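You operate a simulated robot arm through the tools that you are given. There is no shell and no other tool. Be economical: measure what you need, move in short steps, check, and stop when the job is done.

You are at the controls of a simulated two-armed robot. One attempt, no reset.

TASK
Fetch the glass cylinder and set it on the master glass. Fetch the blue tag that says "clean" from the top of the big table and set it on the top of the tool cart. Put three of the purple lens from the top of the big table on the top of the desk. Put the kit card on the top of the big table away on the top of the island. Take the load card and put it on the blue disc. Open the masters drawer. The order is free. Set down upright: glass cylinder, blue tag, kit card.
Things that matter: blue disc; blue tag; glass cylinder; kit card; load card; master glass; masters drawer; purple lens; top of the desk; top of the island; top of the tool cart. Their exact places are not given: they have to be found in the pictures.

The check looks at the end state, three seconds after you hand in, the way a careful person would. Anything else that was tipped, shoved, dropped, spilled or broken makes it a failure.

THE ROBOT
Two 7-joint arms with fingered hands on one trunk, on a base that drives. Base frame: it is fixed to the floor where the robot stands at the start and does not move with it; the origin is under the middle of the robot, x ahead of it, y to its left, z up. Units: m, degrees, N and s.
The left shoulder is at the start at [0.026, 0.092, 1.286], the right one opposite. With the tool pointing down near the work surface each hand reaches from about 0.1 to 0.42 m from the robot's upright axis, wherever it stands, measured 20 degrees to its own side. Places, roughly: blue disc [6, -3, 1]; blue tag [0.5, -0.5, 0.75]; glass cylinder (4x4x5 cm) [0.5, 0, 1.1]; kit card [0.5, -0.75, 0.75]; load card [1.75, -1, 0.75]; master glass [4.5, 0.5, 1]; masters drawer [0.1, 3.9, 0.6]; purple lens [0.5, -0.5, 0.75]; top of the desk [2.5, -2.4, 0.8]; top of the island [4.1, 0, 0.8]; top of the tool cart [3.7, 2.5, 0.9]. Payload 2.1 kg a hand.
The TCP of each hand is the grasp point between the finger pads, 0.02 m short of the fingertips. In the tool frame z runs along the fingers and y along their closing line. Largest opening 0.068 m; the body of the gripper starts 0.023 m behind the TCP. The gripper is a hand of 5 fingers: y runs from the thumb to the fingers, the wrist lies at [-0.01, -0.079, -0.131] in the tool frame, and closing takes about 1.5 s.
Orientation is told as [roll, pitch, yaw] about the base's x, y, z axes, in that order, counted from this pose: with the fingers straight down and the wrist toward the robot, the tool's x, y and z point along [0, 1, 0], [1, 0, 0] and [0, 0, -1] of the base frame.

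THE INTERFACE
- The arms move only by the tool play_rows. It takes "left_deltas", "right_deltas" or both (then of equal length, played together; a hand with none holds still); each is a list of rows, each an object (a shift or turn left out is 0, a gripper value left out holds the last) with "turn": the turn, a rotation vector about the tool's x, y, z in units of 4 degrees (1.0 is 4 degrees), a list of three; "delta_pos": the shift along the tool's x, y, z in units of 25 mm (1.0 is 25 mm), a list of three. In form: [{"turn": [ax, ay, az], "delta_pos": [tx, ty, tz]}, ...]. A call has 1 to 10 rows; each row shifts and turns the commanded pose from where the row before left it, along the tool's axes as they then stand. "left_jaw" and "right_jaw" are, for a hand that has rows, the opening, from 0 (shut) to 1 (fully open), set as the call begins (left out, the last holds). A call with a number of a shift or a turn outside -1 to 1 is refused whole. Each row takes 0.2 s and may step no farther than 0.05 m and 8.6 degrees from the row before; otherwise, or with a gripper value out of range, the whole call is refused. A pose out of reach is approached as far as the arm can. The call stops where the force on the tool passes 40 N (or 10 N more than at its start, if that is more) or the arm is blocked; 0.2 s more then pass. The fingers move at their own pace (about 0.153 m/s each) and stop on an object; they squeeze with about 30 N. The grip force told is the motor's: it shows also when the fingers shut on nothing. Time passes only in rows, and 0.2 s behind the last, so rows that do not move let the fingers close. The reply holds the time, the measured pose of the TCP, the force on the tool along the base axes, the opening and the grip force, in the units named above and with some noise, with the torque about the TCP (base axes, N m) and any sound that the robot's microphone picked up.
- Cameras (640 x 400 px; columns grow to the right, rows downward): "scene" is now at [0.1006, -0.0322, 1.4469]; the picture's right is [-0.38, -0.93, -0.00], its down [-0.47, 0.19, -0.86] and it looks along [0.80, -0.32, -0.51] (base axes); focal length 214 px, centre (320, 200). "left" rides on the left gripper at [-0.054, -0.058, -0.072] in its tool frame; the picture's right is [-0.57, -0.39, 0.73], its down [0.73, -0.64, 0.23] and it looks along [0.38, 0.66, 0.65] (tool axes); focal length 226 px, centre (320, 200). "right" rides on the right gripper at [0.054, -0.058, -0.072] in its tool frame; the picture's right is [-0.57, 0.39, -0.73], its down [-0.73, -0.64, 0.23] and it looks along [-0.38, 0.66, 0.65] (tool axes); focal length 226 px, centre (320, 200).
- capture(camera): a new picture of that camera. It takes no simulated time.
- move_column(by): slides the trunk up (or, below 0, down) by that many m; the arms and the scene camera ride with it, the base frame stays. It gives what a move gives, with no picture.
- steer(legs): drives the robot by 1 to 6 legs, each [ahead, left, turn to the left] in m, m and degrees, along the robot's own axes; the way and the turn of a leg run together, so that a leg with both is an arc; at most 1.5 m and 180 degrees a leg. The arms and the cameras ride along, it lands a little off, and it stops where it bumps. It gives what a move gives.
- set_fingers(index, middle, ring, little, thumb_bend, thumb_turn, hand): sets how far each is bent, from 0 (flat) to 100 (curled in); at 30 the hand is open as for a grip, at 70 the pads meet at the TCP. One left out holds its place. A second passes; each finger stops where it meets its share of the squeeze, and holds until it gets a number again. A gripper value or a shape takes the hand back. It gives what a move gives, with no picture; readings hold the bend of each and the force on index, middle, ring, little, thumb and palm. thumb_turn goes from beside the hand (0) to across from the fingers (100), as for a grip.
- set_grasp(shape, hand): the hand has 5 fingers and takes this shape, open, in about a second: jaw (thumb against the fingers, like two jaws); tri (thumb and two fingers); tip (a fingertip pinch); poke (one finger out to press); point (the index stretched); flat (the hand flat); cup (the hand cupped); fist (a fist). The gripper value then closes the fingers along that shape, each until it touches; the sizes above hold for jaw. It gives what a move gives, with no picture.
- turn_head(pan, tilt): turns the head with the scene camera to pan (to the left, within 86 degrees either way) and tilt (down, from -29 to 69), counted from straight ahead of the robot. It gives what a move gives.
- pixel_to_xyz(camera, pixels): for up to 12 pixels [column, row] of the newest picture of that camera ("zoom" is the newest enlarged one), the place [x, y, z] in the base frame of the surface seen there, good to about 0.003 m. It takes no simulated time.
- close_up(camera, box): a new picture of the part [left, top, right, bottom] of that camera's present view, enlarged. It takes no simulated time.
- sign_off(): hands the job in; it is judged then, once.

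Work in short steps. Measure before you move; look again where a grasp or a placing could have gone wrong, and mend it. You have 145 turns and 198 pictures in all, those below and enlarged ones among them. Open the grippers and draw the arms clear of the work before you hand the job in, unless the task says otherwise; then end with one line.

The tools are called after "Call:" as name(argument=value, ...) on one line, values as JSON. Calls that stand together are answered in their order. play_rows: Moves the arms, as the interface text tells. Its arguments: {"type":"object","properties":{"left_deltas":{"type":"array","items":{"type":"object","properties":{"turn":{"type":"array","items":{"type":"number"}},"delta_pos":{"type":"array","items":{"type":"number"}}}}},"left_jaw":{"type":"number"},"right_deltas":{"type":"array","items":{"type":"object","properties":{"turn":{"type":"array","items":{"type":"number"}},"delta_pos":{"type":"array","items":{"type":"number"}}}}},"right_jaw":{"type":"number"}},"required":[]} The other tools are called the same way: move_column (by) slides the trunk up or down; set_grasp (shape, hand) gives the hand a shape; set_fingers (index, middle, ring, little, thumb_bend, thumb_turn, hand) moves the fingers one by one; steer (legs) drives the base; turn_head (pan, tilt) turns the head that bears the scene camera; capture (camera) takes a picture; pixel_to_xyz (camera, pixels) gives the place of the surface under pixels of a picture; close_up (camera, box) takes an enlarged picture of a part of a camera's view; sign_off () hands the job in.

At the start:

```text
time: 0.0
left_tool_pos: [0.2969, -0.0371, 1.3624]
left_ee_rot: [0.0, 0.1, 0.0]
left_wrist_force: [-0.3, -1.2, 0.5]
left_moment: [0.01, 0.02, 0.02]
left_finger_gap: 0.0679
left_grasp_force: 0.0
left_shape: jaw
left_bend: [30.0, 30.0, 30.0, 30.0, 30.0, 98.0]
left_finger forces: [0.1, 0.1, 0.0, 0.0, 0.1, 0.0]
right_tool_pos: [0.2131, -0.3233, 1.2319]
right_ee_rot: [-0.1, 0.0, 0.0]
right_wrist_force: [0.7, 0.9, -0.3]
right_moment: [0.01, -0.01, 0.0]
right_finger_gap: 0.0676
right_grasp_force: 0.0
right_shape: jaw
right_bend: [30.0, 30.0, 30.0, 30.0, 30.0, 98.0]
right_finger forces: [0.0, 0.1, 0.0, 0.0, 0.0, 0.0]
trunk travel left (down, up): [-0.525, 0.379]
robot x, y, heading: [0.0004, 0.0003, 0.3]
head pan, tilt: [-22.0, 30.8]
```

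scene: 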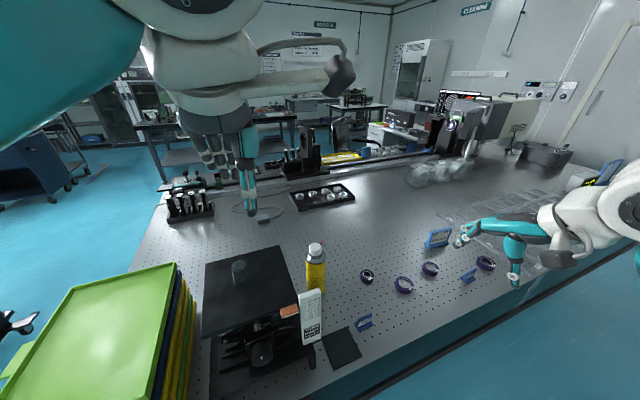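
right: 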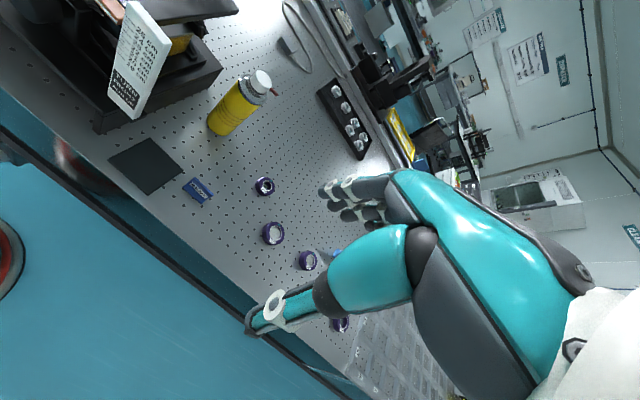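
left: 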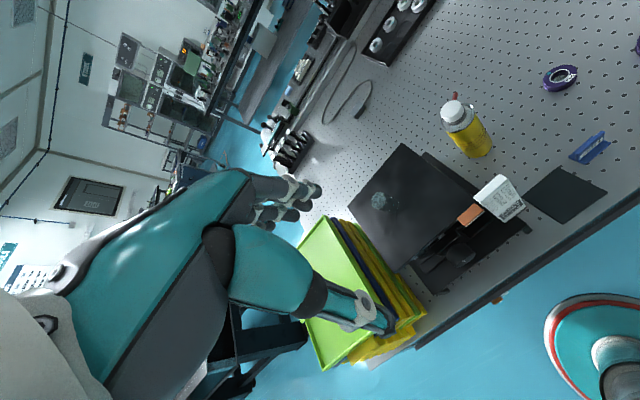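

The scene shows the big table with the glass on a black stage near (238,270), blue tags at (437,238), (468,276), (364,322), purple lenses, and a card near (311,315). I zoom in to read them.

Call:
close_up(camera="scene", box=[340, 210, 520, 340])

Call:
close_up(camera="scene", box=[190, 230, 370, 400])

Call:
close_up(camera="scene", box=[380, 60, 640, 230])

Call:
pixel_to_xyz(camera="scene", pixels=[[238, 268], [238, 284], [367, 276], [404, 285], [430, 269], [485, 263], [437, 238], [468, 276], [364, 322], [311, 315], [343, 346], [316, 260]])

```text
3.08 times, centred on (430, 275) of scene
```

zoom: 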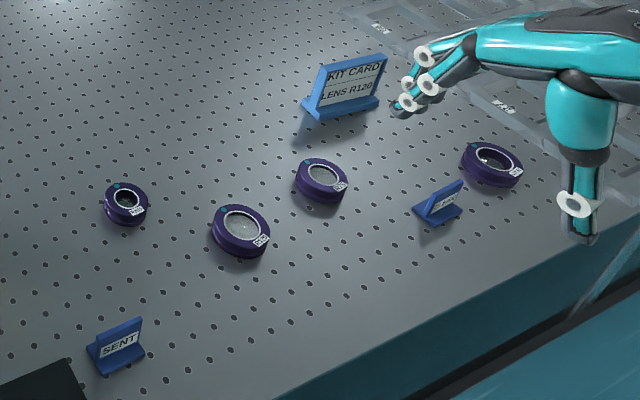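

```text
2.35 times, centred on (280, 315) of scene
```

zoom: 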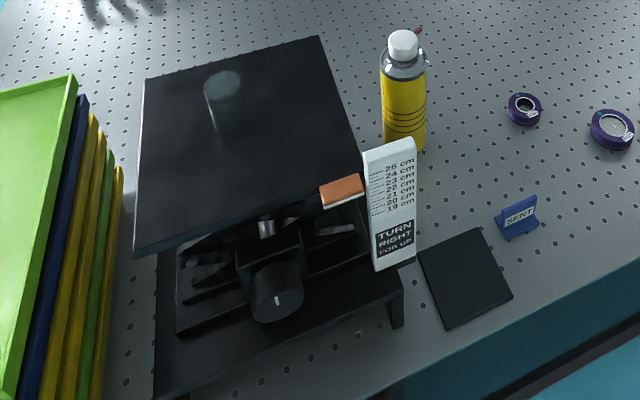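

```text
2.35 times, centred on (510, 145) of scene
```

zoom: 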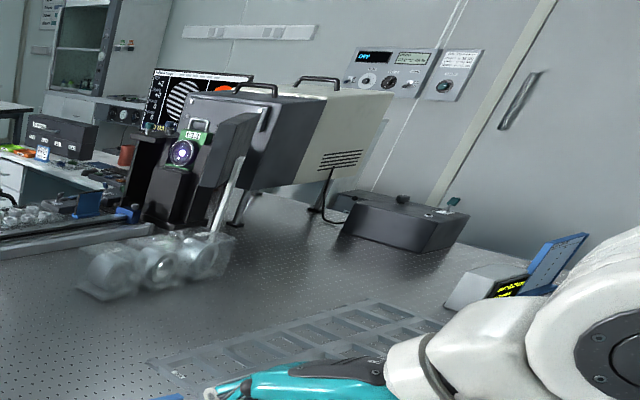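

```text
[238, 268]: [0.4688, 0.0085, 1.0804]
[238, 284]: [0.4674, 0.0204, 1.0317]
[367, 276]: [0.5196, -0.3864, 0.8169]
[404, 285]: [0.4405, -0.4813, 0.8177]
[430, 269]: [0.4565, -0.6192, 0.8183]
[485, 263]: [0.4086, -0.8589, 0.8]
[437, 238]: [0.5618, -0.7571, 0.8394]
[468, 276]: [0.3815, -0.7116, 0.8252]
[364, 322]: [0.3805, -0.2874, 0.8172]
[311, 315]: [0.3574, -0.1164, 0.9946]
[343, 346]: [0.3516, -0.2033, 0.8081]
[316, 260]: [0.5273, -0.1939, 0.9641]
```

I'll read the tag at (468,276) with more zoom, and look around the room with the head.

Call:
close_up(camera="scene", box=[450, 250, 510, 290])

Call:
close_up(camera="scene", box=[355, 260, 445, 300])

Call:
turn_head(pan=50, tilt=10)

Call:
capture(camera="scene")

Call:
turn_head(pan=-60, tilt=25)

Call:
capture(camera="scene")

Call:
turn_head(pan=-10, tilt=5)

Call:
capture(camera="scene")

```text
10.00 times, centred on (480, 270) of scene
```

zoom: 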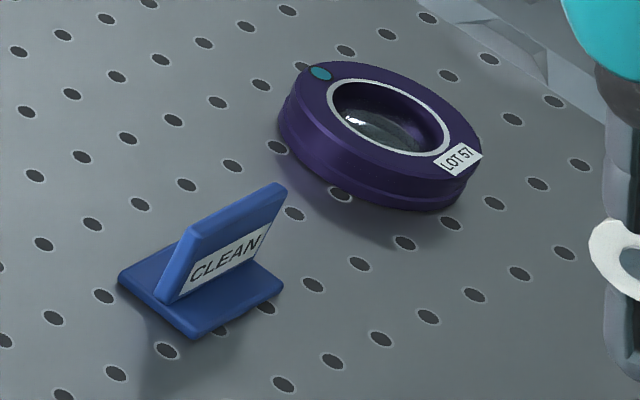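

```text
7.11 times, centred on (400, 280) of scene
```

zoom: 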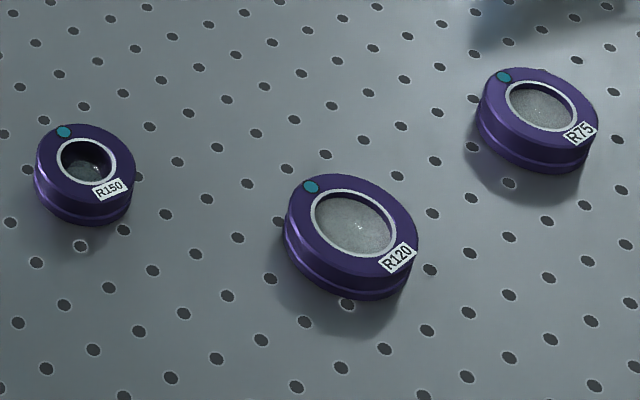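

```text
time: 1.4
left_tool_pos: [0.2966, -0.0363, 1.3623]
left_ee_rot: [0.0, 0.1, 0.0]
left_wrist_force: [0.0, -0.4, 0.3]
left_moment: [-0.01, -0.03, -0.02]
left_finger_gap: 0.0676
left_grasp_force: 0.0
left_shape: jaw
left_bend: [30.0, 30.0, 30.0, 30.0, 30.0, 98.0]
left_finger forces: [0.1, 0.0, 0.0, 0.0, 0.0, 0.1]
right_tool_pos: [0.2116, -0.3232, 1.2326]
right_ee_rot: [0.1, 0.0, 0.0]
right_wrist_force: [-1.0, 0.3, 0.5]
right_moment: [0.03, 0.01, 0.02]
right_finger_gap: 0.0679
right_grasp_force: 0.1
right_shape: jaw
right_bend: [30.0, 30.0, 30.0, 30.0, 30.0, 98.0]
right_finger forces: [0.0, 0.0, 0.0, 0.1, 0.1, 0.0]
trunk travel left (down, up): [-0.525, 0.379]
robot x, y, heading: [0.0029, 0.0004, 0.0]
head pan, tilt: [50.0, 10.0]
```

```text
189 pictures are left
```

scene: 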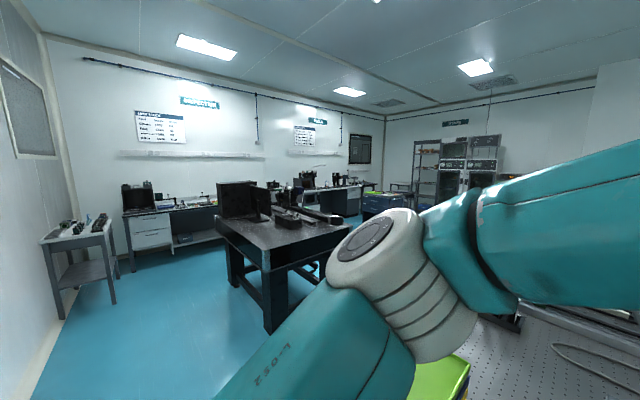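

```text
time: 3.3
left_tool_pos: [0.2957, -0.0362, 1.3624]
left_ee_rot: [0.1, 0.1, 0.0]
left_wrist_force: [0.5, 1.0, -0.7]
left_moment: [-0.02, -0.01, -0.03]
left_finger_gap: 0.0678
left_grasp_force: 0.2
left_shape: jaw
left_bend: [30.0, 30.0, 30.0, 30.0, 30.0, 98.0]
left_finger forces: [0.1, 0.0, 0.0, 0.0, 0.0, 0.0]
right_tool_pos: [0.2119, -0.3235, 1.2329]
right_ee_rot: [-0.1, 0.0, 0.1]
right_wrist_force: [-0.5, -0.6, 0.4]
right_moment: [0.03, -0.01, 0.01]
right_finger_gap: 0.0677
right_grasp_force: 0.1
right_shape: jaw
right_bend: [30.0, 30.0, 30.0, 30.0, 30.0, 98.0]
right_finger forces: [0.0, 0.0, 0.0, 0.0, 0.1, 0.0]
trunk travel left (down, up): [-0.525, 0.379]
robot x, y, heading: [0.0017, -0.0005, 0.1]
head pan, tilt: [-60.0, 25.0]
```

```text
188 pictures are left
```

scene: 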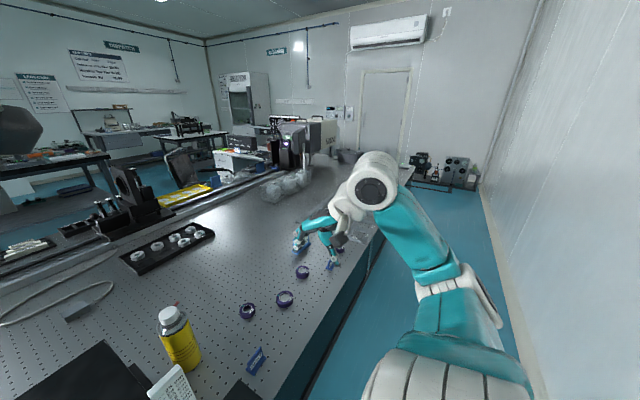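

```text
time: 4.5
left_tool_pos: [0.2955, -0.0382, 1.3631]
left_ee_rot: [0.0, 0.1, 0.0]
left_wrist_force: [-0.2, -0.3, 0.2]
left_moment: [0.05, 0.0, 0.01]
left_finger_gap: 0.0677
left_grasp_force: 0.1
left_shape: jaw
left_bend: [30.0, 30.0, 30.0, 30.0, 30.0, 98.0]
left_finger forces: [0.0, 0.0, 0.0, 0.0, 0.1, 0.1]
right_tool_pos: [0.2136, -0.3231, 1.2323]
right_ee_rot: [0.1, -0.1, -0.1]
right_wrist_force: [0.8, 0.4, 0.1]
right_moment: [0.01, 0.0, 0.0]
right_finger_gap: 0.0675
right_grasp_force: 0.0
right_shape: jaw
right_bend: [30.0, 30.0, 30.0, 30.0, 30.0, 98.0]
right_finger forces: [0.1, 0.0, 0.1, 0.0, 0.1, 0.0]
trunk travel left (down, up): [-0.525, 0.379]
robot x, y, heading: [0.0006, 0.0024, -0.3]
head pan, tilt: [-10.0, 5.0]
```

```text
187 pictures are left
```

scene: 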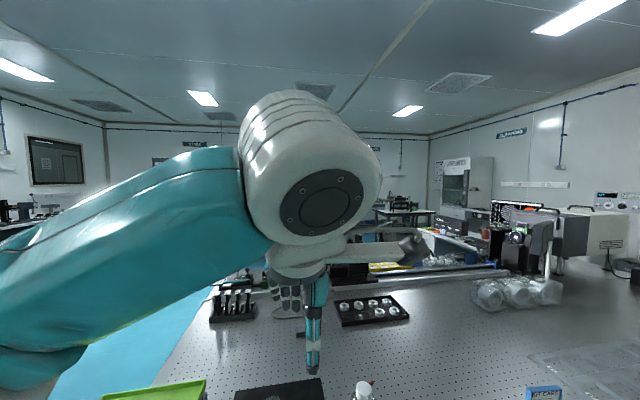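

Tag at (468,276) is "CLEAN", lenses are R150, R120, R75 and LOT 57. I raise the trunk for a survey of the room layout.

Call:
move_column(by=0.37)

Call:
turn_head(pan=-55, tilt=25)

Call:
capture(camera="scene")

Call:
pixel_to_xyz(camera="scene", pixels=[[330, 330], [390, 220], [340, 200], [300, 200], [150, 230], [100, 270], [240, 160], [210, 140], [160, 150], [60, 170], [420, 300], [270, 390]])

Call:
turn_head(pan=-15, tilt=15)

Call:
capture(camera="scene")

Call:
turn_head(pan=40, tilt=20)

Call:
capture(camera="scene")

Call:
turn_head(pan=85, tilt=20)

Call:
capture(camera="scene")

```text
time: 8.1
left_tool_pos: [0.2973, -0.0375, 1.7325]
left_ee_rot: [0.0, 0.2, 0.0]
left_wrist_force: [-0.3, 0.2, -0.1]
left_moment: [0.01, -0.01, -0.01]
left_finger_gap: 0.0678
left_grasp_force: 0.2
left_shape: jaw
left_bend: [30.0, 30.0, 30.0, 30.0, 30.0, 98.0]
left_finger forces: [0.1, 0.1, 0.0, 0.0, 0.1, 0.0]
right_tool_pos: [0.2117, -0.3238, 1.6018]
right_ee_rot: [0.1, 0.0, 0.0]
right_wrist_force: [0.2, -0.6, -0.3]
right_moment: [0.01, -0.02, -0.01]
right_finger_gap: 0.0677
right_grasp_force: 0.1
right_shape: jaw
right_bend: [30.0, 30.0, 30.0, 30.0, 30.0, 98.0]
right_finger forces: [0.0, 0.1, 0.0, 0.1, 0.0, 0.0]
trunk travel left (down, up): [-0.895, 0.009]
robot x, y, heading: [0.006, 0.0, 0.1]
head pan, tilt: [-10.0, 5.0]
```

```text
time: 9.2
left_tool_pos: [0.2969, -0.0365, 1.7334]
left_ee_rot: [0.1, 0.1, 0.0]
left_wrist_force: [0.5, 0.1, -0.3]
left_moment: [-0.03, 0.01, 0.0]
left_finger_gap: 0.0676
left_grasp_force: 0.0
left_shape: jaw
left_bend: [30.0, 30.0, 30.0, 30.0, 30.0, 98.0]
left_finger forces: [0.1, 0.0, 0.0, 0.0, 0.0, 0.0]
right_tool_pos: [0.2133, -0.3238, 1.6031]
right_ee_rot: [0.0, 0.1, 0.0]
right_wrist_force: [0.2, -0.5, -0.7]
right_moment: [-0.02, 0.03, 0.0]
right_finger_gap: 0.0678
right_grasp_force: 0.1
right_shape: jaw
right_bend: [30.0, 30.0, 30.0, 30.0, 30.0, 98.0]
right_finger forces: [0.0, 0.0, 0.0, 0.0, 0.1, 0.1]
trunk travel left (down, up): [-0.895, 0.009]
robot x, y, heading: [-0.0014, -0.0017, -0.1]
head pan, tilt: [-55.0, 25.0]
```

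```text
186 pictures are left
```

scene: 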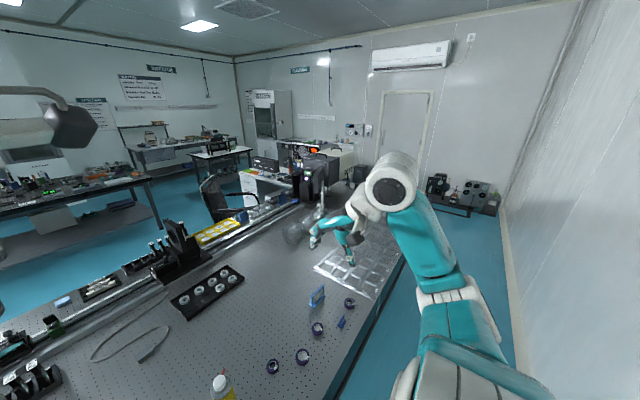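

```text
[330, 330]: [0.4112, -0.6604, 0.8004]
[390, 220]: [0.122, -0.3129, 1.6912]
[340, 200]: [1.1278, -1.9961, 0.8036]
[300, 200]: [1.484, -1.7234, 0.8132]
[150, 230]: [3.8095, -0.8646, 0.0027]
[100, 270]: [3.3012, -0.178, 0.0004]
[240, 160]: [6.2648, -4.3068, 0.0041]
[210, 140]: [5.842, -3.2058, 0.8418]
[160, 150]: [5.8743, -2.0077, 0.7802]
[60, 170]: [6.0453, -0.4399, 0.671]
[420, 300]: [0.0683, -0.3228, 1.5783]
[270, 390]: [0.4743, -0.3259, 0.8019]
```

```text
time: 10.3
left_tool_pos: [0.2963, -0.0371, 1.7321]
left_ee_rot: [-0.1, 0.2, 0.0]
left_wrist_force: [-1.0, 0.0, -0.1]
left_moment: [0.04, -0.03, 0.0]
left_finger_gap: 0.068
left_grasp_force: 0.1
left_shape: jaw
left_bend: [30.0, 30.0, 30.0, 30.0, 30.0, 98.0]
left_finger forces: [0.1, 0.1, 0.0, 0.0, 0.1, 0.0]
right_tool_pos: [0.2126, -0.3222, 1.602]
right_ee_rot: [-0.1, -0.1, 0.0]
right_wrist_force: [-0.1, 0.1, 0.2]
right_moment: [-0.01, -0.03, 0.03]
right_finger_gap: 0.0678
right_grasp_force: 0.1
right_shape: jaw
right_bend: [30.0, 30.0, 30.0, 30.0, 30.0, 98.0]
right_finger forces: [0.0, 0.1, 0.0, 0.1, 0.0, 0.0]
trunk travel left (down, up): [-0.895, 0.009]
robot x, y, heading: [-0.0009, -0.0012, -0.3]
head pan, tilt: [-15.0, 15.0]
```

```text
185 pictures are left
```

scene: 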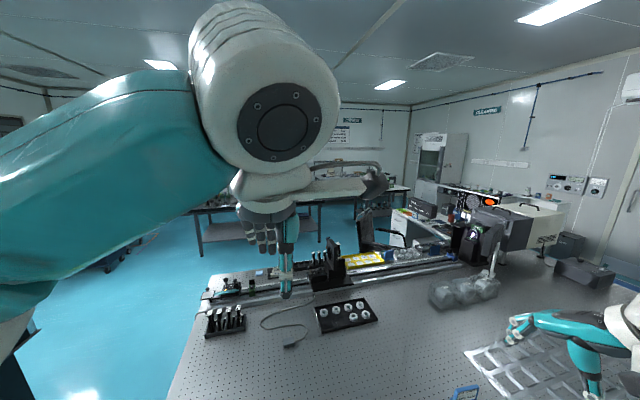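

```text
time: 11.5
left_tool_pos: [0.2968, -0.0356, 1.7337]
left_ee_rot: [0.0, 0.1, 0.0]
left_wrist_force: [0.7, -0.6, -0.7]
left_moment: [0.02, -0.02, -0.05]
left_finger_gap: 0.0676
left_grasp_force: 0.1
left_shape: jaw
left_bend: [30.0, 30.0, 30.0, 30.0, 30.0, 98.0]
left_finger forces: [0.0, 0.1, 0.0, 0.0, 0.0, 0.1]
right_tool_pos: [0.2124, -0.3236, 1.6026]
right_ee_rot: [0.0, 0.0, 0.0]
right_wrist_force: [1.1, 0.6, 0.9]
right_moment: [0.03, -0.01, 0.0]
right_finger_gap: 0.0675
right_grasp_force: 0.0
right_shape: jaw
right_bend: [30.0, 30.0, 30.0, 30.0, 30.0, 98.0]
right_finger forces: [0.1, 0.0, 0.0, 0.0, 0.1, 0.1]
trunk travel left (down, up): [-0.895, 0.009]
robot x, y, heading: [0.0022, 0.0014, -0.0]
head pan, tilt: [40.0, 20.0]
```

```text
184 pictures are left
```

scene: 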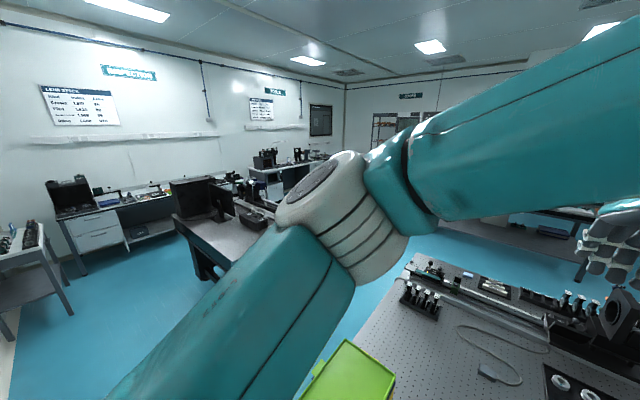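

```text
time: 12.6
left_tool_pos: [0.2962, -0.0362, 1.7322]
left_ee_rot: [0.0, 0.1, 0.0]
left_wrist_force: [-0.2, 0.6, -0.3]
left_moment: [-0.01, -0.01, 0.01]
left_finger_gap: 0.068
left_grasp_force: 0.1
left_shape: jaw
left_bend: [30.0, 30.0, 30.0, 30.0, 30.0, 98.0]
left_finger forces: [0.0, 0.1, 0.0, 0.0, 0.1, 0.1]
right_tool_pos: [0.2129, -0.3244, 1.6017]
right_ee_rot: [0.1, -0.1, 0.0]
right_wrist_force: [1.2, -0.7, 0.2]
right_moment: [0.0, 0.04, 0.0]
right_finger_gap: 0.0676
right_grasp_force: 0.0
right_shape: jaw
right_bend: [30.0, 30.0, 30.0, 30.0, 30.0, 98.0]
right_finger forces: [0.0, 0.0, 0.1, 0.0, 0.1, 0.0]
trunk travel left (down, up): [-0.895, 0.009]
robot x, y, heading: [0.0003, 0.0, 0.0]
head pan, tilt: [85.0, 20.0]
```

```text
183 pictures are left
```

scene: 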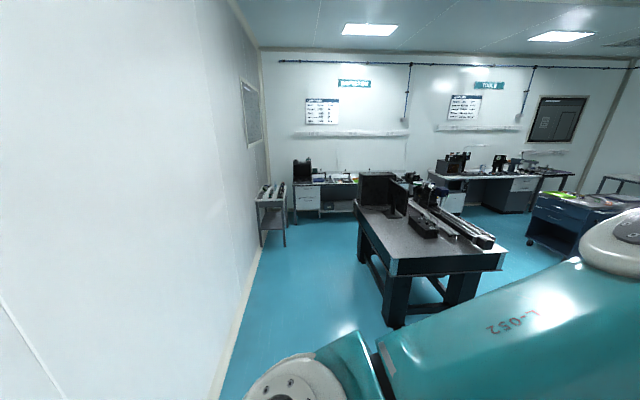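

Now look down ahead to find the table's near edge and the base's clearance.

Call:
turn_head(pan=-40, tilt=60)

Call:
capture(camera="scene")

Call:
close_up(camera="left", box=[0, 0, 640, 400])

```text
time: 14.7
left_tool_pos: [0.2962, -0.0366, 1.7327]
left_ee_rot: [0.0, 0.2, 0.0]
left_wrist_force: [-0.2, 0.1, 0.0]
left_moment: [-0.01, -0.03, -0.01]
left_finger_gap: 0.0677
left_grasp_force: 0.1
left_shape: jaw
left_bend: [30.0, 30.0, 30.0, 30.0, 30.0, 98.0]
left_finger forces: [0.0, 0.0, 0.0, 0.0, 0.0, 0.1]
right_tool_pos: [0.2135, -0.3225, 1.6031]
right_ee_rot: [0.1, 0.0, -0.1]
right_wrist_force: [0.4, -0.2, 0.0]
right_moment: [0.02, -0.01, 0.02]
right_finger_gap: 0.0679
right_grasp_force: 0.1
right_shape: jaw
right_bend: [30.0, 30.0, 30.0, 30.0, 30.0, 98.0]
right_finger forces: [0.0, 0.1, 0.0, 0.1, 0.0, 0.0]
trunk travel left (down, up): [-0.895, 0.009]
robot x, y, heading: [0.0016, 0.0053, 0.1]
head pan, tilt: [-40.0, 60.0]
```

```text
182 pictures are left
```

scene: 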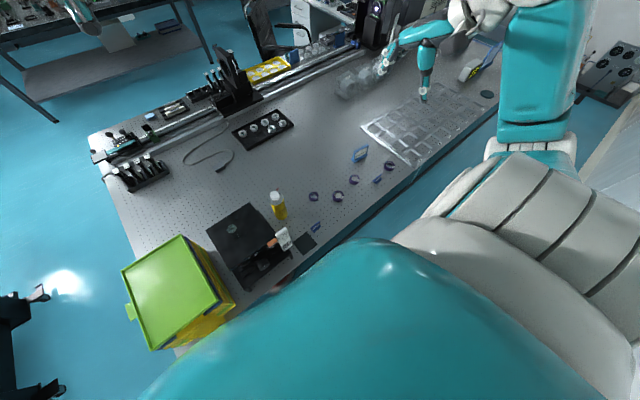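

```text
1.00 times, centred on (320, 200) of left (not enlarged: the box is as wide or as high as the picture)
```

zoom: 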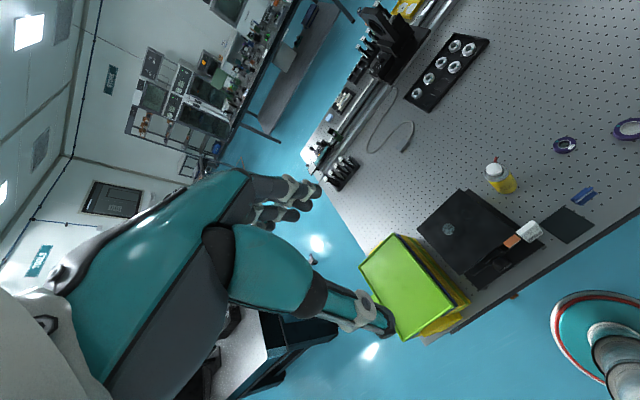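

Call:
pixel_to_xyz(camera="scene", pixels=[[325, 245], [410, 185], [470, 130], [360, 154], [130, 285], [92, 140], [398, 130], [478, 60], [490, 95], [356, 45], [340, 80], [280, 240]])

Call:
pixel_to_xyz(camera="left", pixels=[[555, 330], [575, 345], [600, 232], [480, 312], [550, 370]])

Call:
close_up(camera="scene", box=[320, 30, 520, 160])

```text
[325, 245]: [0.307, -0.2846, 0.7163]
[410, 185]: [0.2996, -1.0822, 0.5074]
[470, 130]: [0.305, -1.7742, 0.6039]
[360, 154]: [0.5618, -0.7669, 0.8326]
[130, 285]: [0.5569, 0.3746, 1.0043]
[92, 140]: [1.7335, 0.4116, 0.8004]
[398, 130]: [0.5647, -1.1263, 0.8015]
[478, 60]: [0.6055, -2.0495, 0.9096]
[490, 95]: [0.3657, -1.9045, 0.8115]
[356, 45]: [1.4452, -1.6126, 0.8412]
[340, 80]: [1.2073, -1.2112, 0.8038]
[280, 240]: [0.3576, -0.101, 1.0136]
```

```text
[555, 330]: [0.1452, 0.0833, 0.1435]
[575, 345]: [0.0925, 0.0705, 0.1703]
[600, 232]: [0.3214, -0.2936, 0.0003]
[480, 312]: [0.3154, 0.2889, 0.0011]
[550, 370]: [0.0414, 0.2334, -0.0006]
```

```text
3.08 times, centred on (420, 95) of scene
```

zoom: 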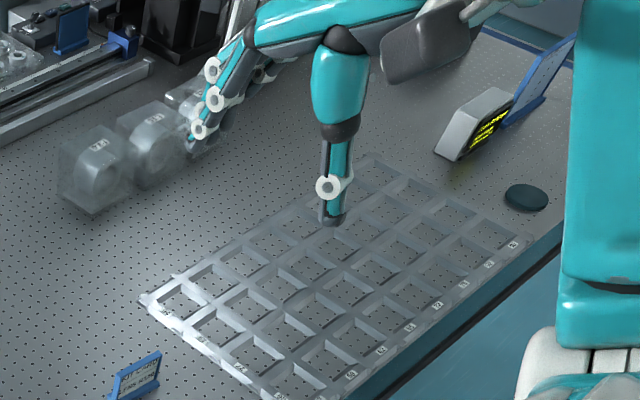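

The table edge is at x≈0.30, base radius ≈0.16. I drive to about (0.11,-0.55) and lower the trunk, above R120 and R75.

Call:
steer(legs=[[0, -0.55, 0], [0.11, 0, 0]])

Call:
move_column(by=-0.37)

Call:
turn_head(pan=0, tilt=55)

Call:
capture(camera="scene")

Call:
capture(camera="right")

```text
time: 18.6
left_tool_pos: [0.406, -0.584, 1.7338]
left_ee_rot: [0.0, 0.1, -0.3]
left_wrist_force: [0.6, -0.3, 0.0]
left_moment: [0.03, 0.02, 0.01]
left_finger_gap: 0.0675
left_grasp_force: 0.0
left_shape: jaw
left_bend: [30.0, 30.0, 30.0, 30.0, 30.0, 98.0]
left_finger forces: [0.1, 0.0, 0.0, 0.0, 0.0, 0.0]
right_tool_pos: [0.3223, -0.8702, 1.6022]
right_ee_rot: [-0.1, 0.1, -0.3]
right_wrist_force: [0.1, -0.1, -0.2]
right_moment: [0.01, 0.0, 0.0]
right_finger_gap: 0.0677
right_grasp_force: 0.1
right_shape: jaw
right_bend: [30.0, 30.0, 30.0, 30.0, 30.0, 98.0]
right_finger forces: [0.0, 0.0, 0.0, 0.1, 0.1, 0.1]
trunk travel left (down, up): [-0.895, 0.009]
robot x, y, heading: [0.1089, -0.5467, -0.5]
head pan, tilt: [-40.0, 60.0]
```

```text
time: 22.2
left_tool_pos: [0.4063, -0.5854, 1.3615]
left_ee_rot: [0.0, 0.1, -0.3]
left_wrist_force: [0.0, -0.5, 0.3]
left_moment: [0.02, 0.02, 0.02]
left_finger_gap: 0.0677
left_grasp_force: 0.0
left_shape: jaw
left_bend: [30.0, 30.0, 30.0, 30.0, 30.0, 98.0]
left_finger forces: [0.1, 0.1, 0.0, 0.1, 0.0, 0.0]
right_tool_pos: [0.3221, -0.871, 1.2322]
right_ee_rot: [0.0, 0.1, -0.3]
right_wrist_force: [-0.1, -0.7, -0.4]
right_moment: [-0.01, 0.0, -0.04]
right_finger_gap: 0.0677
right_grasp_force: 0.1
right_shape: jaw
right_bend: [30.0, 30.0, 30.0, 30.0, 30.0, 98.0]
right_finger forces: [0.0, 0.0, 0.1, 0.0, 0.0, 0.0]
trunk travel left (down, up): [-0.525, 0.379]
robot x, y, heading: [0.1086, -0.5469, -0.0]
head pan, tilt: [-40.0, 60.0]
```

```text
time: 23.3
left_tool_pos: [0.4064, -0.5852, 1.3639]
left_ee_rot: [-0.1, 0.1, -0.3]
left_wrist_force: [0.2, -0.8, 0.0]
left_moment: [0.0, 0.01, 0.04]
left_finger_gap: 0.0678
left_grasp_force: 0.1
left_shape: jaw
left_bend: [30.0, 30.0, 30.0, 30.0, 30.0, 98.0]
left_finger forces: [0.0, 0.1, 0.0, 0.0, 0.0, 0.0]
right_tool_pos: [0.3219, -0.8722, 1.2328]
right_ee_rot: [0.0, 0.0, -0.3]
right_wrist_force: [0.4, -0.4, -0.2]
right_moment: [-0.03, 0.01, 0.0]
right_finger_gap: 0.0677
right_grasp_force: 0.0
right_shape: jaw
right_bend: [30.0, 30.0, 30.0, 30.0, 30.0, 98.0]
right_finger forces: [0.0, 0.0, 0.0, 0.0, 0.1, 0.0]
trunk travel left (down, up): [-0.525, 0.379]
robot x, y, heading: [0.1098, -0.5493, -0.3]
head pan, tilt: [0.0, 55.0]
```

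```text
179 pictures are left
```

scene: 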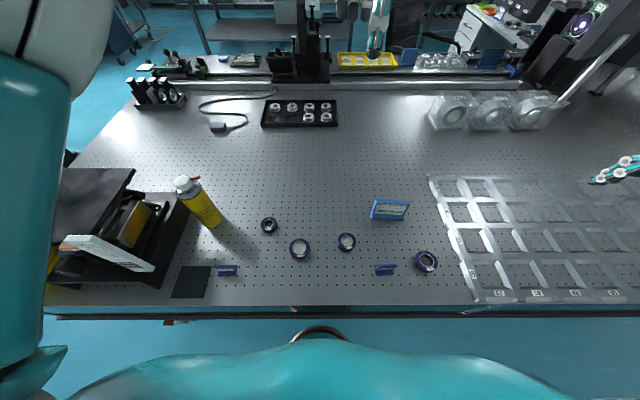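

```text
178 pictures are left
```

right: 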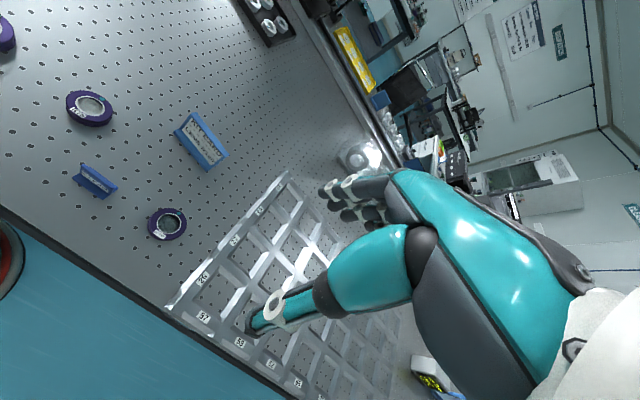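

Good overhead view: lenses at (269,225), (300,248), (346,241), (425,260); cards at (390,209), (385,269), and blue cards on the far rail at (409,57), (490,57). I measure and zoom on the far ones.

Call:
close_up(camera="scene", box=[320, 30, 540, 140])

Call:
pixel_to_xyz(camera="scene", pixels=[[300, 240], [300, 258], [290, 249], [310, 249], [346, 233], [346, 250], [338, 242], [355, 242], [409, 57], [490, 57], [390, 203], [385, 266]])

Call:
close_up(camera="scene", box=[250, 190, 450, 290])

Call:
pixel_to_xyz(camera="zoom", pixels=[[160, 150], [160, 222], [127, 188], [194, 188], [307, 130], [307, 195], [277, 165], [338, 165], [385, 72], [500, 72], [450, 25], [380, 95]])

```text
2.91 times, centred on (430, 85) of scene
```

zoom: 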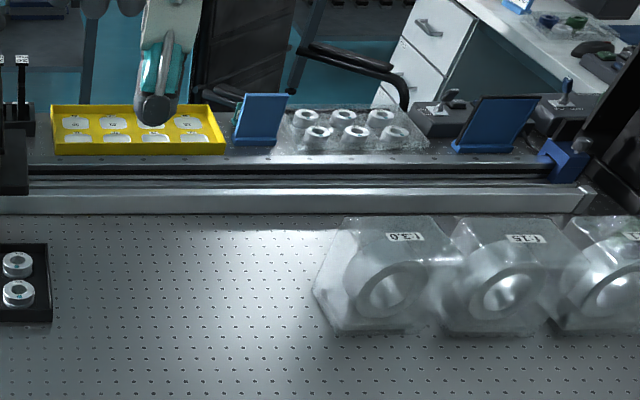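

```text
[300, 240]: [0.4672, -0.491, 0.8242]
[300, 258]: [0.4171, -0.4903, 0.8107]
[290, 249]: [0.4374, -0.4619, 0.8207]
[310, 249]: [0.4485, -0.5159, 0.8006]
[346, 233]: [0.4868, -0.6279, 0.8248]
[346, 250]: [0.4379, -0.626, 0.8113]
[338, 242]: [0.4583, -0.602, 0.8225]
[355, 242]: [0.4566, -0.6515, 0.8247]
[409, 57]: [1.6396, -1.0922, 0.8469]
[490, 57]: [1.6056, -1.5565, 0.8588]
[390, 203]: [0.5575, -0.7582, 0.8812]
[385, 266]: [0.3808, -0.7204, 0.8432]
```

```text
3.20 times, centred on (350, 240) of scene
```

zoom: 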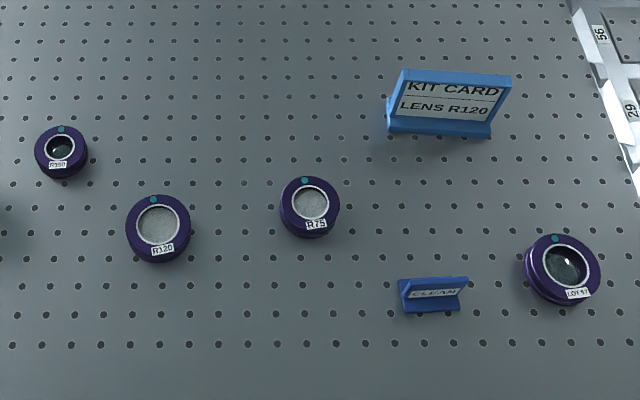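

```text
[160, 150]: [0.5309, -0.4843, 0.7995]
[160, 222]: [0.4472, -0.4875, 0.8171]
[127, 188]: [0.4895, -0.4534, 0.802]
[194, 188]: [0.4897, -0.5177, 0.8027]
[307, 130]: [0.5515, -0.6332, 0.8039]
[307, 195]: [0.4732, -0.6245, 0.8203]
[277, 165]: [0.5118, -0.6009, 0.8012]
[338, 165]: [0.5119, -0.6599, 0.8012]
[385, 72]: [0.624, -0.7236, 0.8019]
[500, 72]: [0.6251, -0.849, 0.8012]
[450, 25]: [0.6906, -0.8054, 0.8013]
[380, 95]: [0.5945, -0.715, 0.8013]
```

Measure the lens rims more exactly.

Call:
pixel_to_xyz(camera="zoom", pixels=[[128, 225], [187, 225], [157, 198], [157, 252], [157, 222], [283, 205], [337, 205], [309, 180], [309, 227], [309, 204], [562, 265], [61, 148]])

```text
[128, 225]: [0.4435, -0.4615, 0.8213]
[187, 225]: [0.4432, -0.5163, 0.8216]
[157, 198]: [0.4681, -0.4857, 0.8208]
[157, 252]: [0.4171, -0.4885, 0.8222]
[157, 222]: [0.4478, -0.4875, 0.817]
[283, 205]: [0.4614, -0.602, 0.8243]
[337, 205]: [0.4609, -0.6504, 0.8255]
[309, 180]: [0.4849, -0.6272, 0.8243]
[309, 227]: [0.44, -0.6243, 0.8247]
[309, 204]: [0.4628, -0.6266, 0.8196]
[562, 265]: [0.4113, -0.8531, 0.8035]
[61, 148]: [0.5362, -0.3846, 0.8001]
```

Move both hands over their lenses (right over R75 at (0.462,-0.6265), left over R120 at (0.4435,-0.489)), still high.

Call:
play_rows(right_deltas=[{"delta_pos": [0.98, 0.56, 0.7]}, {"delta_pos": [0.98, 0.56, 0.7]}, {"delta_pos": [0.98, 0.56, 0.7]}, {"delta_pos": [0.98, 0.56, 0.7]}, {"delta_pos": [0.98, 0.56, 0.7]}, {"delta_pos": [0.98, 0.56, 0.7]}, {"delta_pos": [0.98, 0.56, 0.7]}, {"delta_pos": [0.98, 0.56, 0.7]}, {"delta_pos": [0.98, 0.56, 0.7]}, {"delta_pos": [0.98, 0.56, 0.7]}], left_deltas=[{"delta_pos": [0.384, 0.15, 0.8]}, {"delta_pos": [0.384, 0.15, 0.8]}, {"delta_pos": [0.384, 0.15, 0.8]}, {"delta_pos": [0.384, 0.15, 0.8]}, {"delta_pos": [0.384, 0.15, 0.8]}, {"delta_pos": [0.384, 0.15, 0.8]}, {"delta_pos": [0.384, 0.15, 0.8]}, {"delta_pos": [0.384, 0.15, 0.8]}, {"delta_pos": [0.384, 0.15, 0.8]}, {"delta_pos": [0.384, 0.15, 0.8]}], right_jaw=1, left_jaw=1)

Call:
capture(camera="right")

Call:
capture(camera="scene")

```text
time: 25.5
left_tool_pos: [0.4443, -0.4889, 1.1626]
left_ee_rot: [0.0, 0.0, -0.3]
left_wrist_force: [-0.2, 0.2, -0.4]
left_moment: [0.03, -0.01, -0.01]
left_finger_gap: 0.0677
left_grasp_force: 0.0
left_shape: jaw
left_bend: [30.0, 30.0, 30.0, 30.0, 30.0, 98.0]
left_finger forces: [0.0, 0.0, 0.1, 0.0, 0.0, 0.0]
right_tool_pos: [0.4603, -0.6256, 1.0578]
right_ee_rot: [-0.1, 0.0, -0.3]
right_wrist_force: [1.3, -0.7, -0.1]
right_moment: [0.02, -0.01, 0.02]
right_finger_gap: 0.0676
right_grasp_force: 0.1
right_shape: jaw
right_bend: [30.0, 30.0, 30.0, 30.0, 30.0, 98.0]
right_finger forces: [0.1, 0.1, 0.0, 0.0, 0.1, 0.1]
trunk travel left (down, up): [-0.525, 0.379]
robot x, y, heading: [0.1114, -0.5475, -0.5]
head pan, tilt: [0.0, 55.0]
```

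```text
175 pictures are left
```

right: 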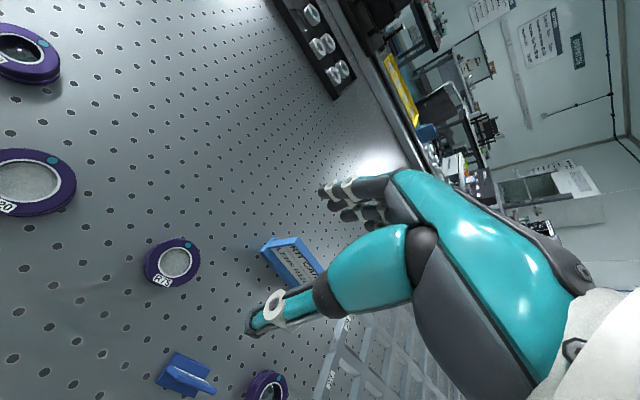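

```text
174 pictures are left
```

scene: 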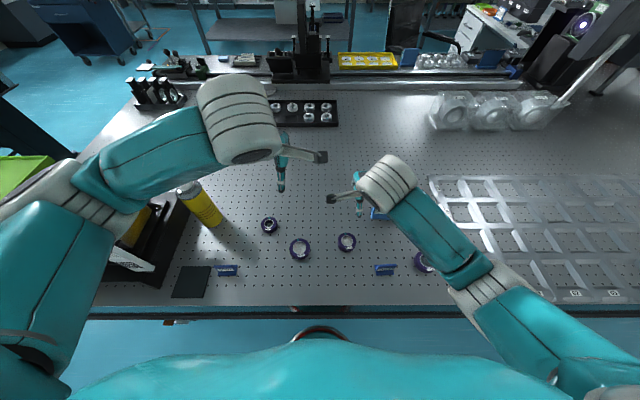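

Right hand is over R75; I lower it to just above the final height and look.

Call:
play_rows(right_deltas=[{"delta_pos": [0, 0.07, 1]}, {"delta_pos": [0, 0, 1]}, {"delta_pos": [0, 0, 1]}, {"delta_pos": [0, 0, 1]}, {"delta_pos": [0, 0, 1]}, {"delta_pos": [0, 0, 1]}, {"delta_pos": [0, 0, 1]}])

Call:
capture(camera="right")

Call:
capture(camera="scene")

Call:
capture(camera="left")

```text
time: 27.1
left_tool_pos: [0.444, -0.4899, 1.1631]
left_ee_rot: [0.0, 0.1, -0.3]
left_wrist_force: [0.1, -0.4, -0.3]
left_moment: [0.01, 0.01, 0.03]
left_finger_gap: 0.0676
left_grasp_force: 0.0
left_shape: jaw
left_bend: [30.0, 30.0, 30.0, 30.0, 30.0, 98.0]
left_finger forces: [0.0, 0.1, 0.0, 0.1, 0.1, 0.0]
right_tool_pos: [0.4648, -0.6248, 0.8825]
right_ee_rot: [-0.1, 0.0, -0.1]
right_wrist_force: [0.9, 0.4, 0.2]
right_moment: [-0.03, 0.0, -0.02]
right_finger_gap: 0.0677
right_grasp_force: 0.1
right_shape: jaw
right_bend: [30.0, 30.0, 30.0, 30.0, 30.0, 98.0]
right_finger forces: [0.1, 0.1, 0.1, 0.0, 0.0, 0.1]
trunk travel left (down, up): [-0.525, 0.379]
robot x, y, heading: [0.1084, -0.5472, -0.2]
head pan, tilt: [0.0, 55.0]
```

```text
173 pictures are left
```

right: 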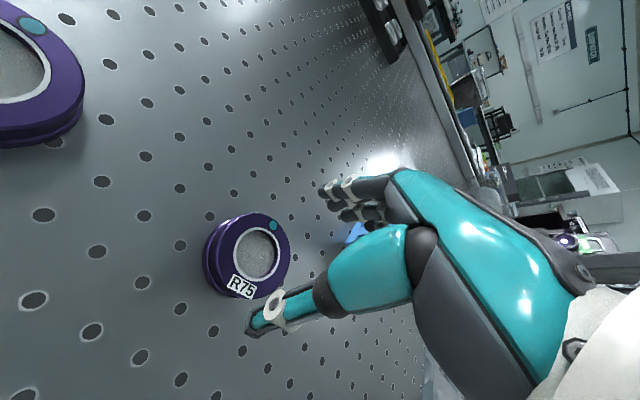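

```text
172 pictures are left
```

scene: 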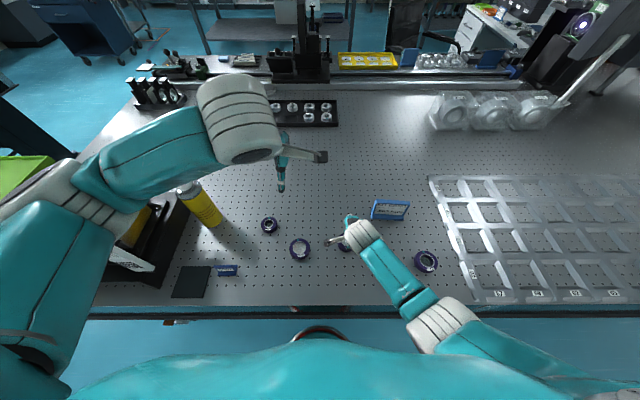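

```text
171 pictures are left
```

left: 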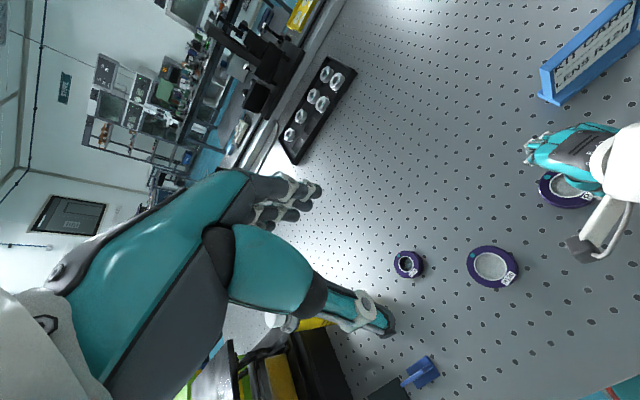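

Hand straddles R75 with the fingers beyond it; I lower 0.056 m to z≈0.826.

Call:
play_rows(right_deltas=[{"delta_pos": [-0.04, -0.06, 0.76]}, {"delta_pos": [0, 0, 0.75]}, {"delta_pos": [0, 0, 0.75]}])

Call:
capture(camera="right")

```text
time: 27.9
left_tool_pos: [0.4445, -0.4894, 1.1621]
left_ee_rot: [0.0, 0.1, -0.2]
left_wrist_force: [0.3, -0.1, 0.1]
left_moment: [-0.01, 0.0, -0.03]
left_finger_gap: 0.0678
left_grasp_force: 0.1
left_shape: jaw
left_bend: [30.0, 30.0, 30.0, 30.0, 30.0, 98.0]
left_finger forces: [0.0, 0.0, 0.1, 0.0, 0.1, 0.0]
right_tool_pos: [0.4628, -0.625, 0.8267]
right_ee_rot: [-0.1, 0.0, -0.2]
right_wrist_force: [0.0, 0.5, -0.4]
right_moment: [0.04, -0.04, -0.03]
right_finger_gap: 0.0677
right_grasp_force: 0.2
right_shape: jaw
right_bend: [30.0, 30.0, 30.0, 30.0, 30.0, 98.0]
right_finger forces: [0.2, 0.0, 0.1, 0.1, 0.0, 0.1]
trunk travel left (down, up): [-0.525, 0.379]
robot x, y, heading: [0.113, -0.5478, -0.3]
head pan, tilt: [0.0, 55.0]
```

```text
170 pictures are left
```

right: 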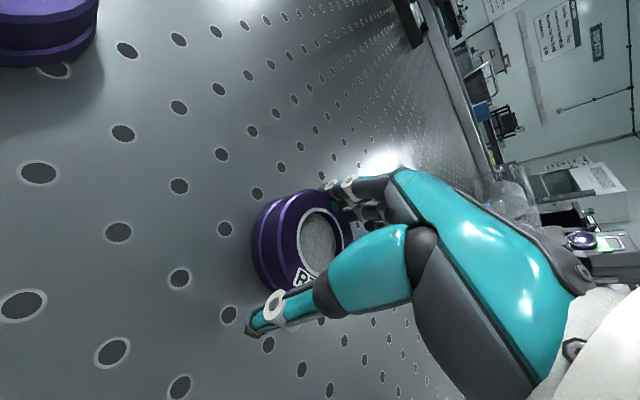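

R75 sits between thumb and fingers; close the right hand and lift a bit.

Call:
play_rows(right_deltas=[{}, {}, {}, {}, {}, {}, {}, {}], right_jaw=0)

Call:
play_rows(right_deltas=[{"delta_pos": [0, 0, -0.5]}, {"delta_pos": [0, 0, -1]}, {"delta_pos": [0, 0, -1]}])

Call:
capture(camera="right")

```text
time: 29.7
left_tool_pos: [0.4442, -0.488, 1.1621]
left_ee_rot: [-0.1, 0.1, -0.3]
left_wrist_force: [-0.7, -0.2, 0.1]
left_moment: [0.02, -0.02, 0.01]
left_finger_gap: 0.0675
left_grasp_force: 0.1
left_shape: jaw
left_bend: [30.0, 30.0, 30.0, 30.0, 30.0, 98.0]
left_finger forces: [0.0, 0.0, 0.0, 0.0, 0.1, 0.0]
right_tool_pos: [0.4632, -0.6247, 0.8264]
right_ee_rot: [0.1, 0.0, -0.3]
right_wrist_force: [0.0, -0.1, 0.4]
right_moment: [-0.01, -0.02, 0.04]
right_finger_gap: 0.0474
right_grasp_force: 30.1
right_shape: jaw
right_bend: [28.0, 37.0, 38.0, 41.0, 60.0, 98.0]
right_finger forces: [14.2, 8.0, 3.9, 0.0, 26.0, 0.1]
trunk travel left (down, up): [-0.525, 0.379]
robot x, y, heading: [0.1134, -0.5494, -0.4]
head pan, tilt: [0.0, 55.0]
```

```text
time: 30.5
left_tool_pos: [0.4429, -0.489, 1.1627]
left_ee_rot: [0.1, 0.2, -0.3]
left_wrist_force: [-0.1, -0.6, -0.2]
left_moment: [0.02, -0.01, 0.01]
left_finger_gap: 0.0678
left_grasp_force: 0.0
left_shape: jaw
left_bend: [30.0, 30.0, 30.0, 30.0, 30.0, 98.0]
left_finger forces: [0.0, 0.0, 0.0, 0.1, 0.0, 0.0]
right_tool_pos: [0.4635, -0.626, 0.8889]
right_ee_rot: [0.0, 0.2, -0.3]
right_wrist_force: [-1.0, 0.3, -0.8]
right_moment: [0.0, 0.0, 0.01]
right_finger_gap: 0.0473
right_grasp_force: 30.3
right_shape: jaw
right_bend: [28.0, 37.0, 38.0, 41.0, 60.0, 98.0]
right_finger forces: [14.2, 8.2, 3.9, 0.0, 26.2, 0.1]
trunk travel left (down, up): [-0.525, 0.379]
robot x, y, heading: [0.1057, -0.547, -0.3]
head pan, tilt: [0.0, 55.0]
```

```text
169 pictures are left
```

right: 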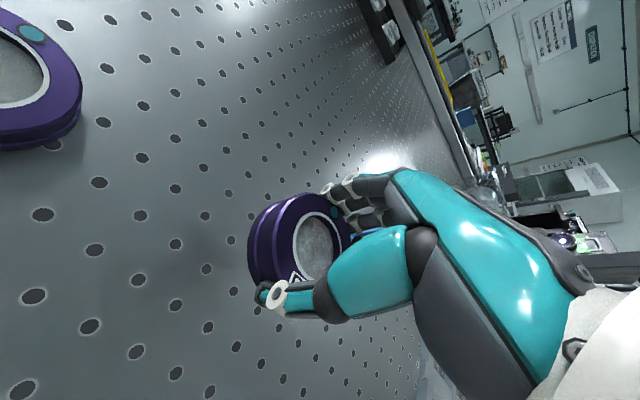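

R75 is held (gap 0.047). Raise the right hand and move it aside; lower the left hand part-way toward R120.

Call:
play_rows(right_deltas=[{"delta_pos": [-0.3, -0.2, -0.9]}, {"delta_pos": [-0.5, -0.2, -0.9]}, {"delta_pos": [-0.5, -0.2, -0.9]}, {"delta_pos": [-0.5, -0.2, -0.9]}, {"delta_pos": [-0.5, -0.2, -0.9]}, {"delta_pos": [-0.5, -0.2, -0.9]}, {"delta_pos": [-0.5, -0.2, -0.9]}, {"delta_pos": [-0.5, -0.2, -0.9]}], left_deltas=[{"delta_pos": [0, 0, 0.9]}, {"delta_pos": [0, 0, 1]}, {"delta_pos": [0, 0, 1]}, {"delta_pos": [0, 0, 1]}, {"delta_pos": [0, 0, 1]}, {"delta_pos": [0, 0, 1]}, {"delta_pos": [0, 0, 1]}, {"delta_pos": [0, 0, 1]}])

Call:
capture(camera="scene")

```text
time: 32.3
left_tool_pos: [0.4432, -0.4875, 0.9643]
left_ee_rot: [0.0, 0.1, -0.2]
left_wrist_force: [-0.4, -1.1, 0.6]
left_moment: [-0.01, -0.02, 0.02]
left_finger_gap: 0.0676
left_grasp_force: 0.0
left_shape: jaw
left_bend: [30.0, 30.0, 30.0, 30.0, 30.0, 98.0]
left_finger forces: [0.1, 0.0, 0.0, 0.0, 0.0, 0.0]
right_tool_pos: [0.4246, -0.7212, 1.069]
right_ee_rot: [0.0, -0.1, -0.2]
right_wrist_force: [0.1, 0.9, 0.0]
right_moment: [0.0, 0.0, 0.02]
right_finger_gap: 0.0467
right_grasp_force: 30.1
right_shape: jaw
right_bend: [28.0, 37.0, 38.0, 41.0, 60.0, 98.0]
right_finger forces: [14.3, 8.3, 4.1, 0.1, 26.0, 0.1]
trunk travel left (down, up): [-0.525, 0.379]
robot x, y, heading: [0.1072, -0.5484, -0.2]
head pan, tilt: [0.0, 55.0]
```

```text
168 pictures are left
```

scene: 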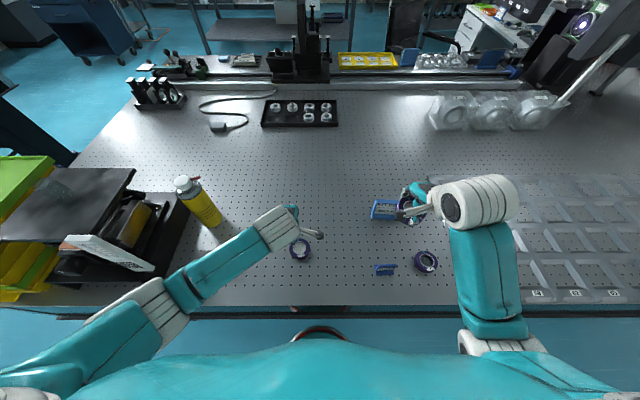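

Check the left forearm/elbow clearance to the stage's white card.

Call:
pixel_to_xyz(camera="scene", pixels=[[155, 290], [110, 315], [185, 295], [110, 250], [150, 268], [70, 350]])

Call:
play_rows(left_deltas=[{"delta_pos": [-0.02, 0, 0.8]}, {"delta_pos": [-0.02, 0, 0.8]}, {"delta_pos": [-0.02, 0, 0.8]}])

Call:
capture(camera="left")

```text
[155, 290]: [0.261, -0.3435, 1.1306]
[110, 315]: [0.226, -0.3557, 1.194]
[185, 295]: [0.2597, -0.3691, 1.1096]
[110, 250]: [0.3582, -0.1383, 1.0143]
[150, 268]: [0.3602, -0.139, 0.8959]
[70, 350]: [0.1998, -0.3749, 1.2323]
```

```text
time: 33.1
left_tool_pos: [0.4437, -0.4903, 0.9037]
left_ee_rot: [0.0, 0.1, -0.3]
left_wrist_force: [0.3, -0.2, -0.5]
left_moment: [0.02, -0.01, -0.07]
left_finger_gap: 0.0675
left_grasp_force: 0.1
left_shape: jaw
left_bend: [30.0, 30.0, 30.0, 30.0, 30.0, 98.0]
left_finger forces: [0.1, 0.0, 0.0, 0.0, 0.0, 0.1]
right_tool_pos: [0.4243, -0.7212, 1.0679]
right_ee_rot: [0.1, 0.1, -0.3]
right_wrist_force: [0.4, 0.0, -0.3]
right_moment: [-0.01, 0.0, 0.01]
right_finger_gap: 0.0466
right_grasp_force: 29.8
right_shape: jaw
right_bend: [28.0, 37.0, 38.0, 41.0, 60.0, 98.0]
right_finger forces: [14.3, 8.3, 4.1, 0.0, 26.1, 0.1]
trunk travel left (down, up): [-0.525, 0.379]
robot x, y, heading: [0.1083, -0.5473, -0.5]
head pan, tilt: [0.0, 55.0]
```

```text
167 pictures are left
```

left: 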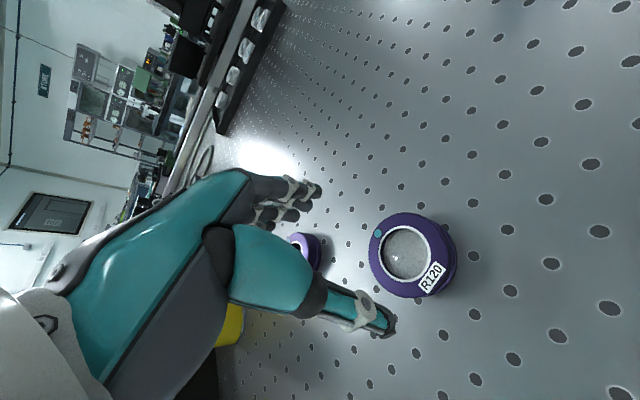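

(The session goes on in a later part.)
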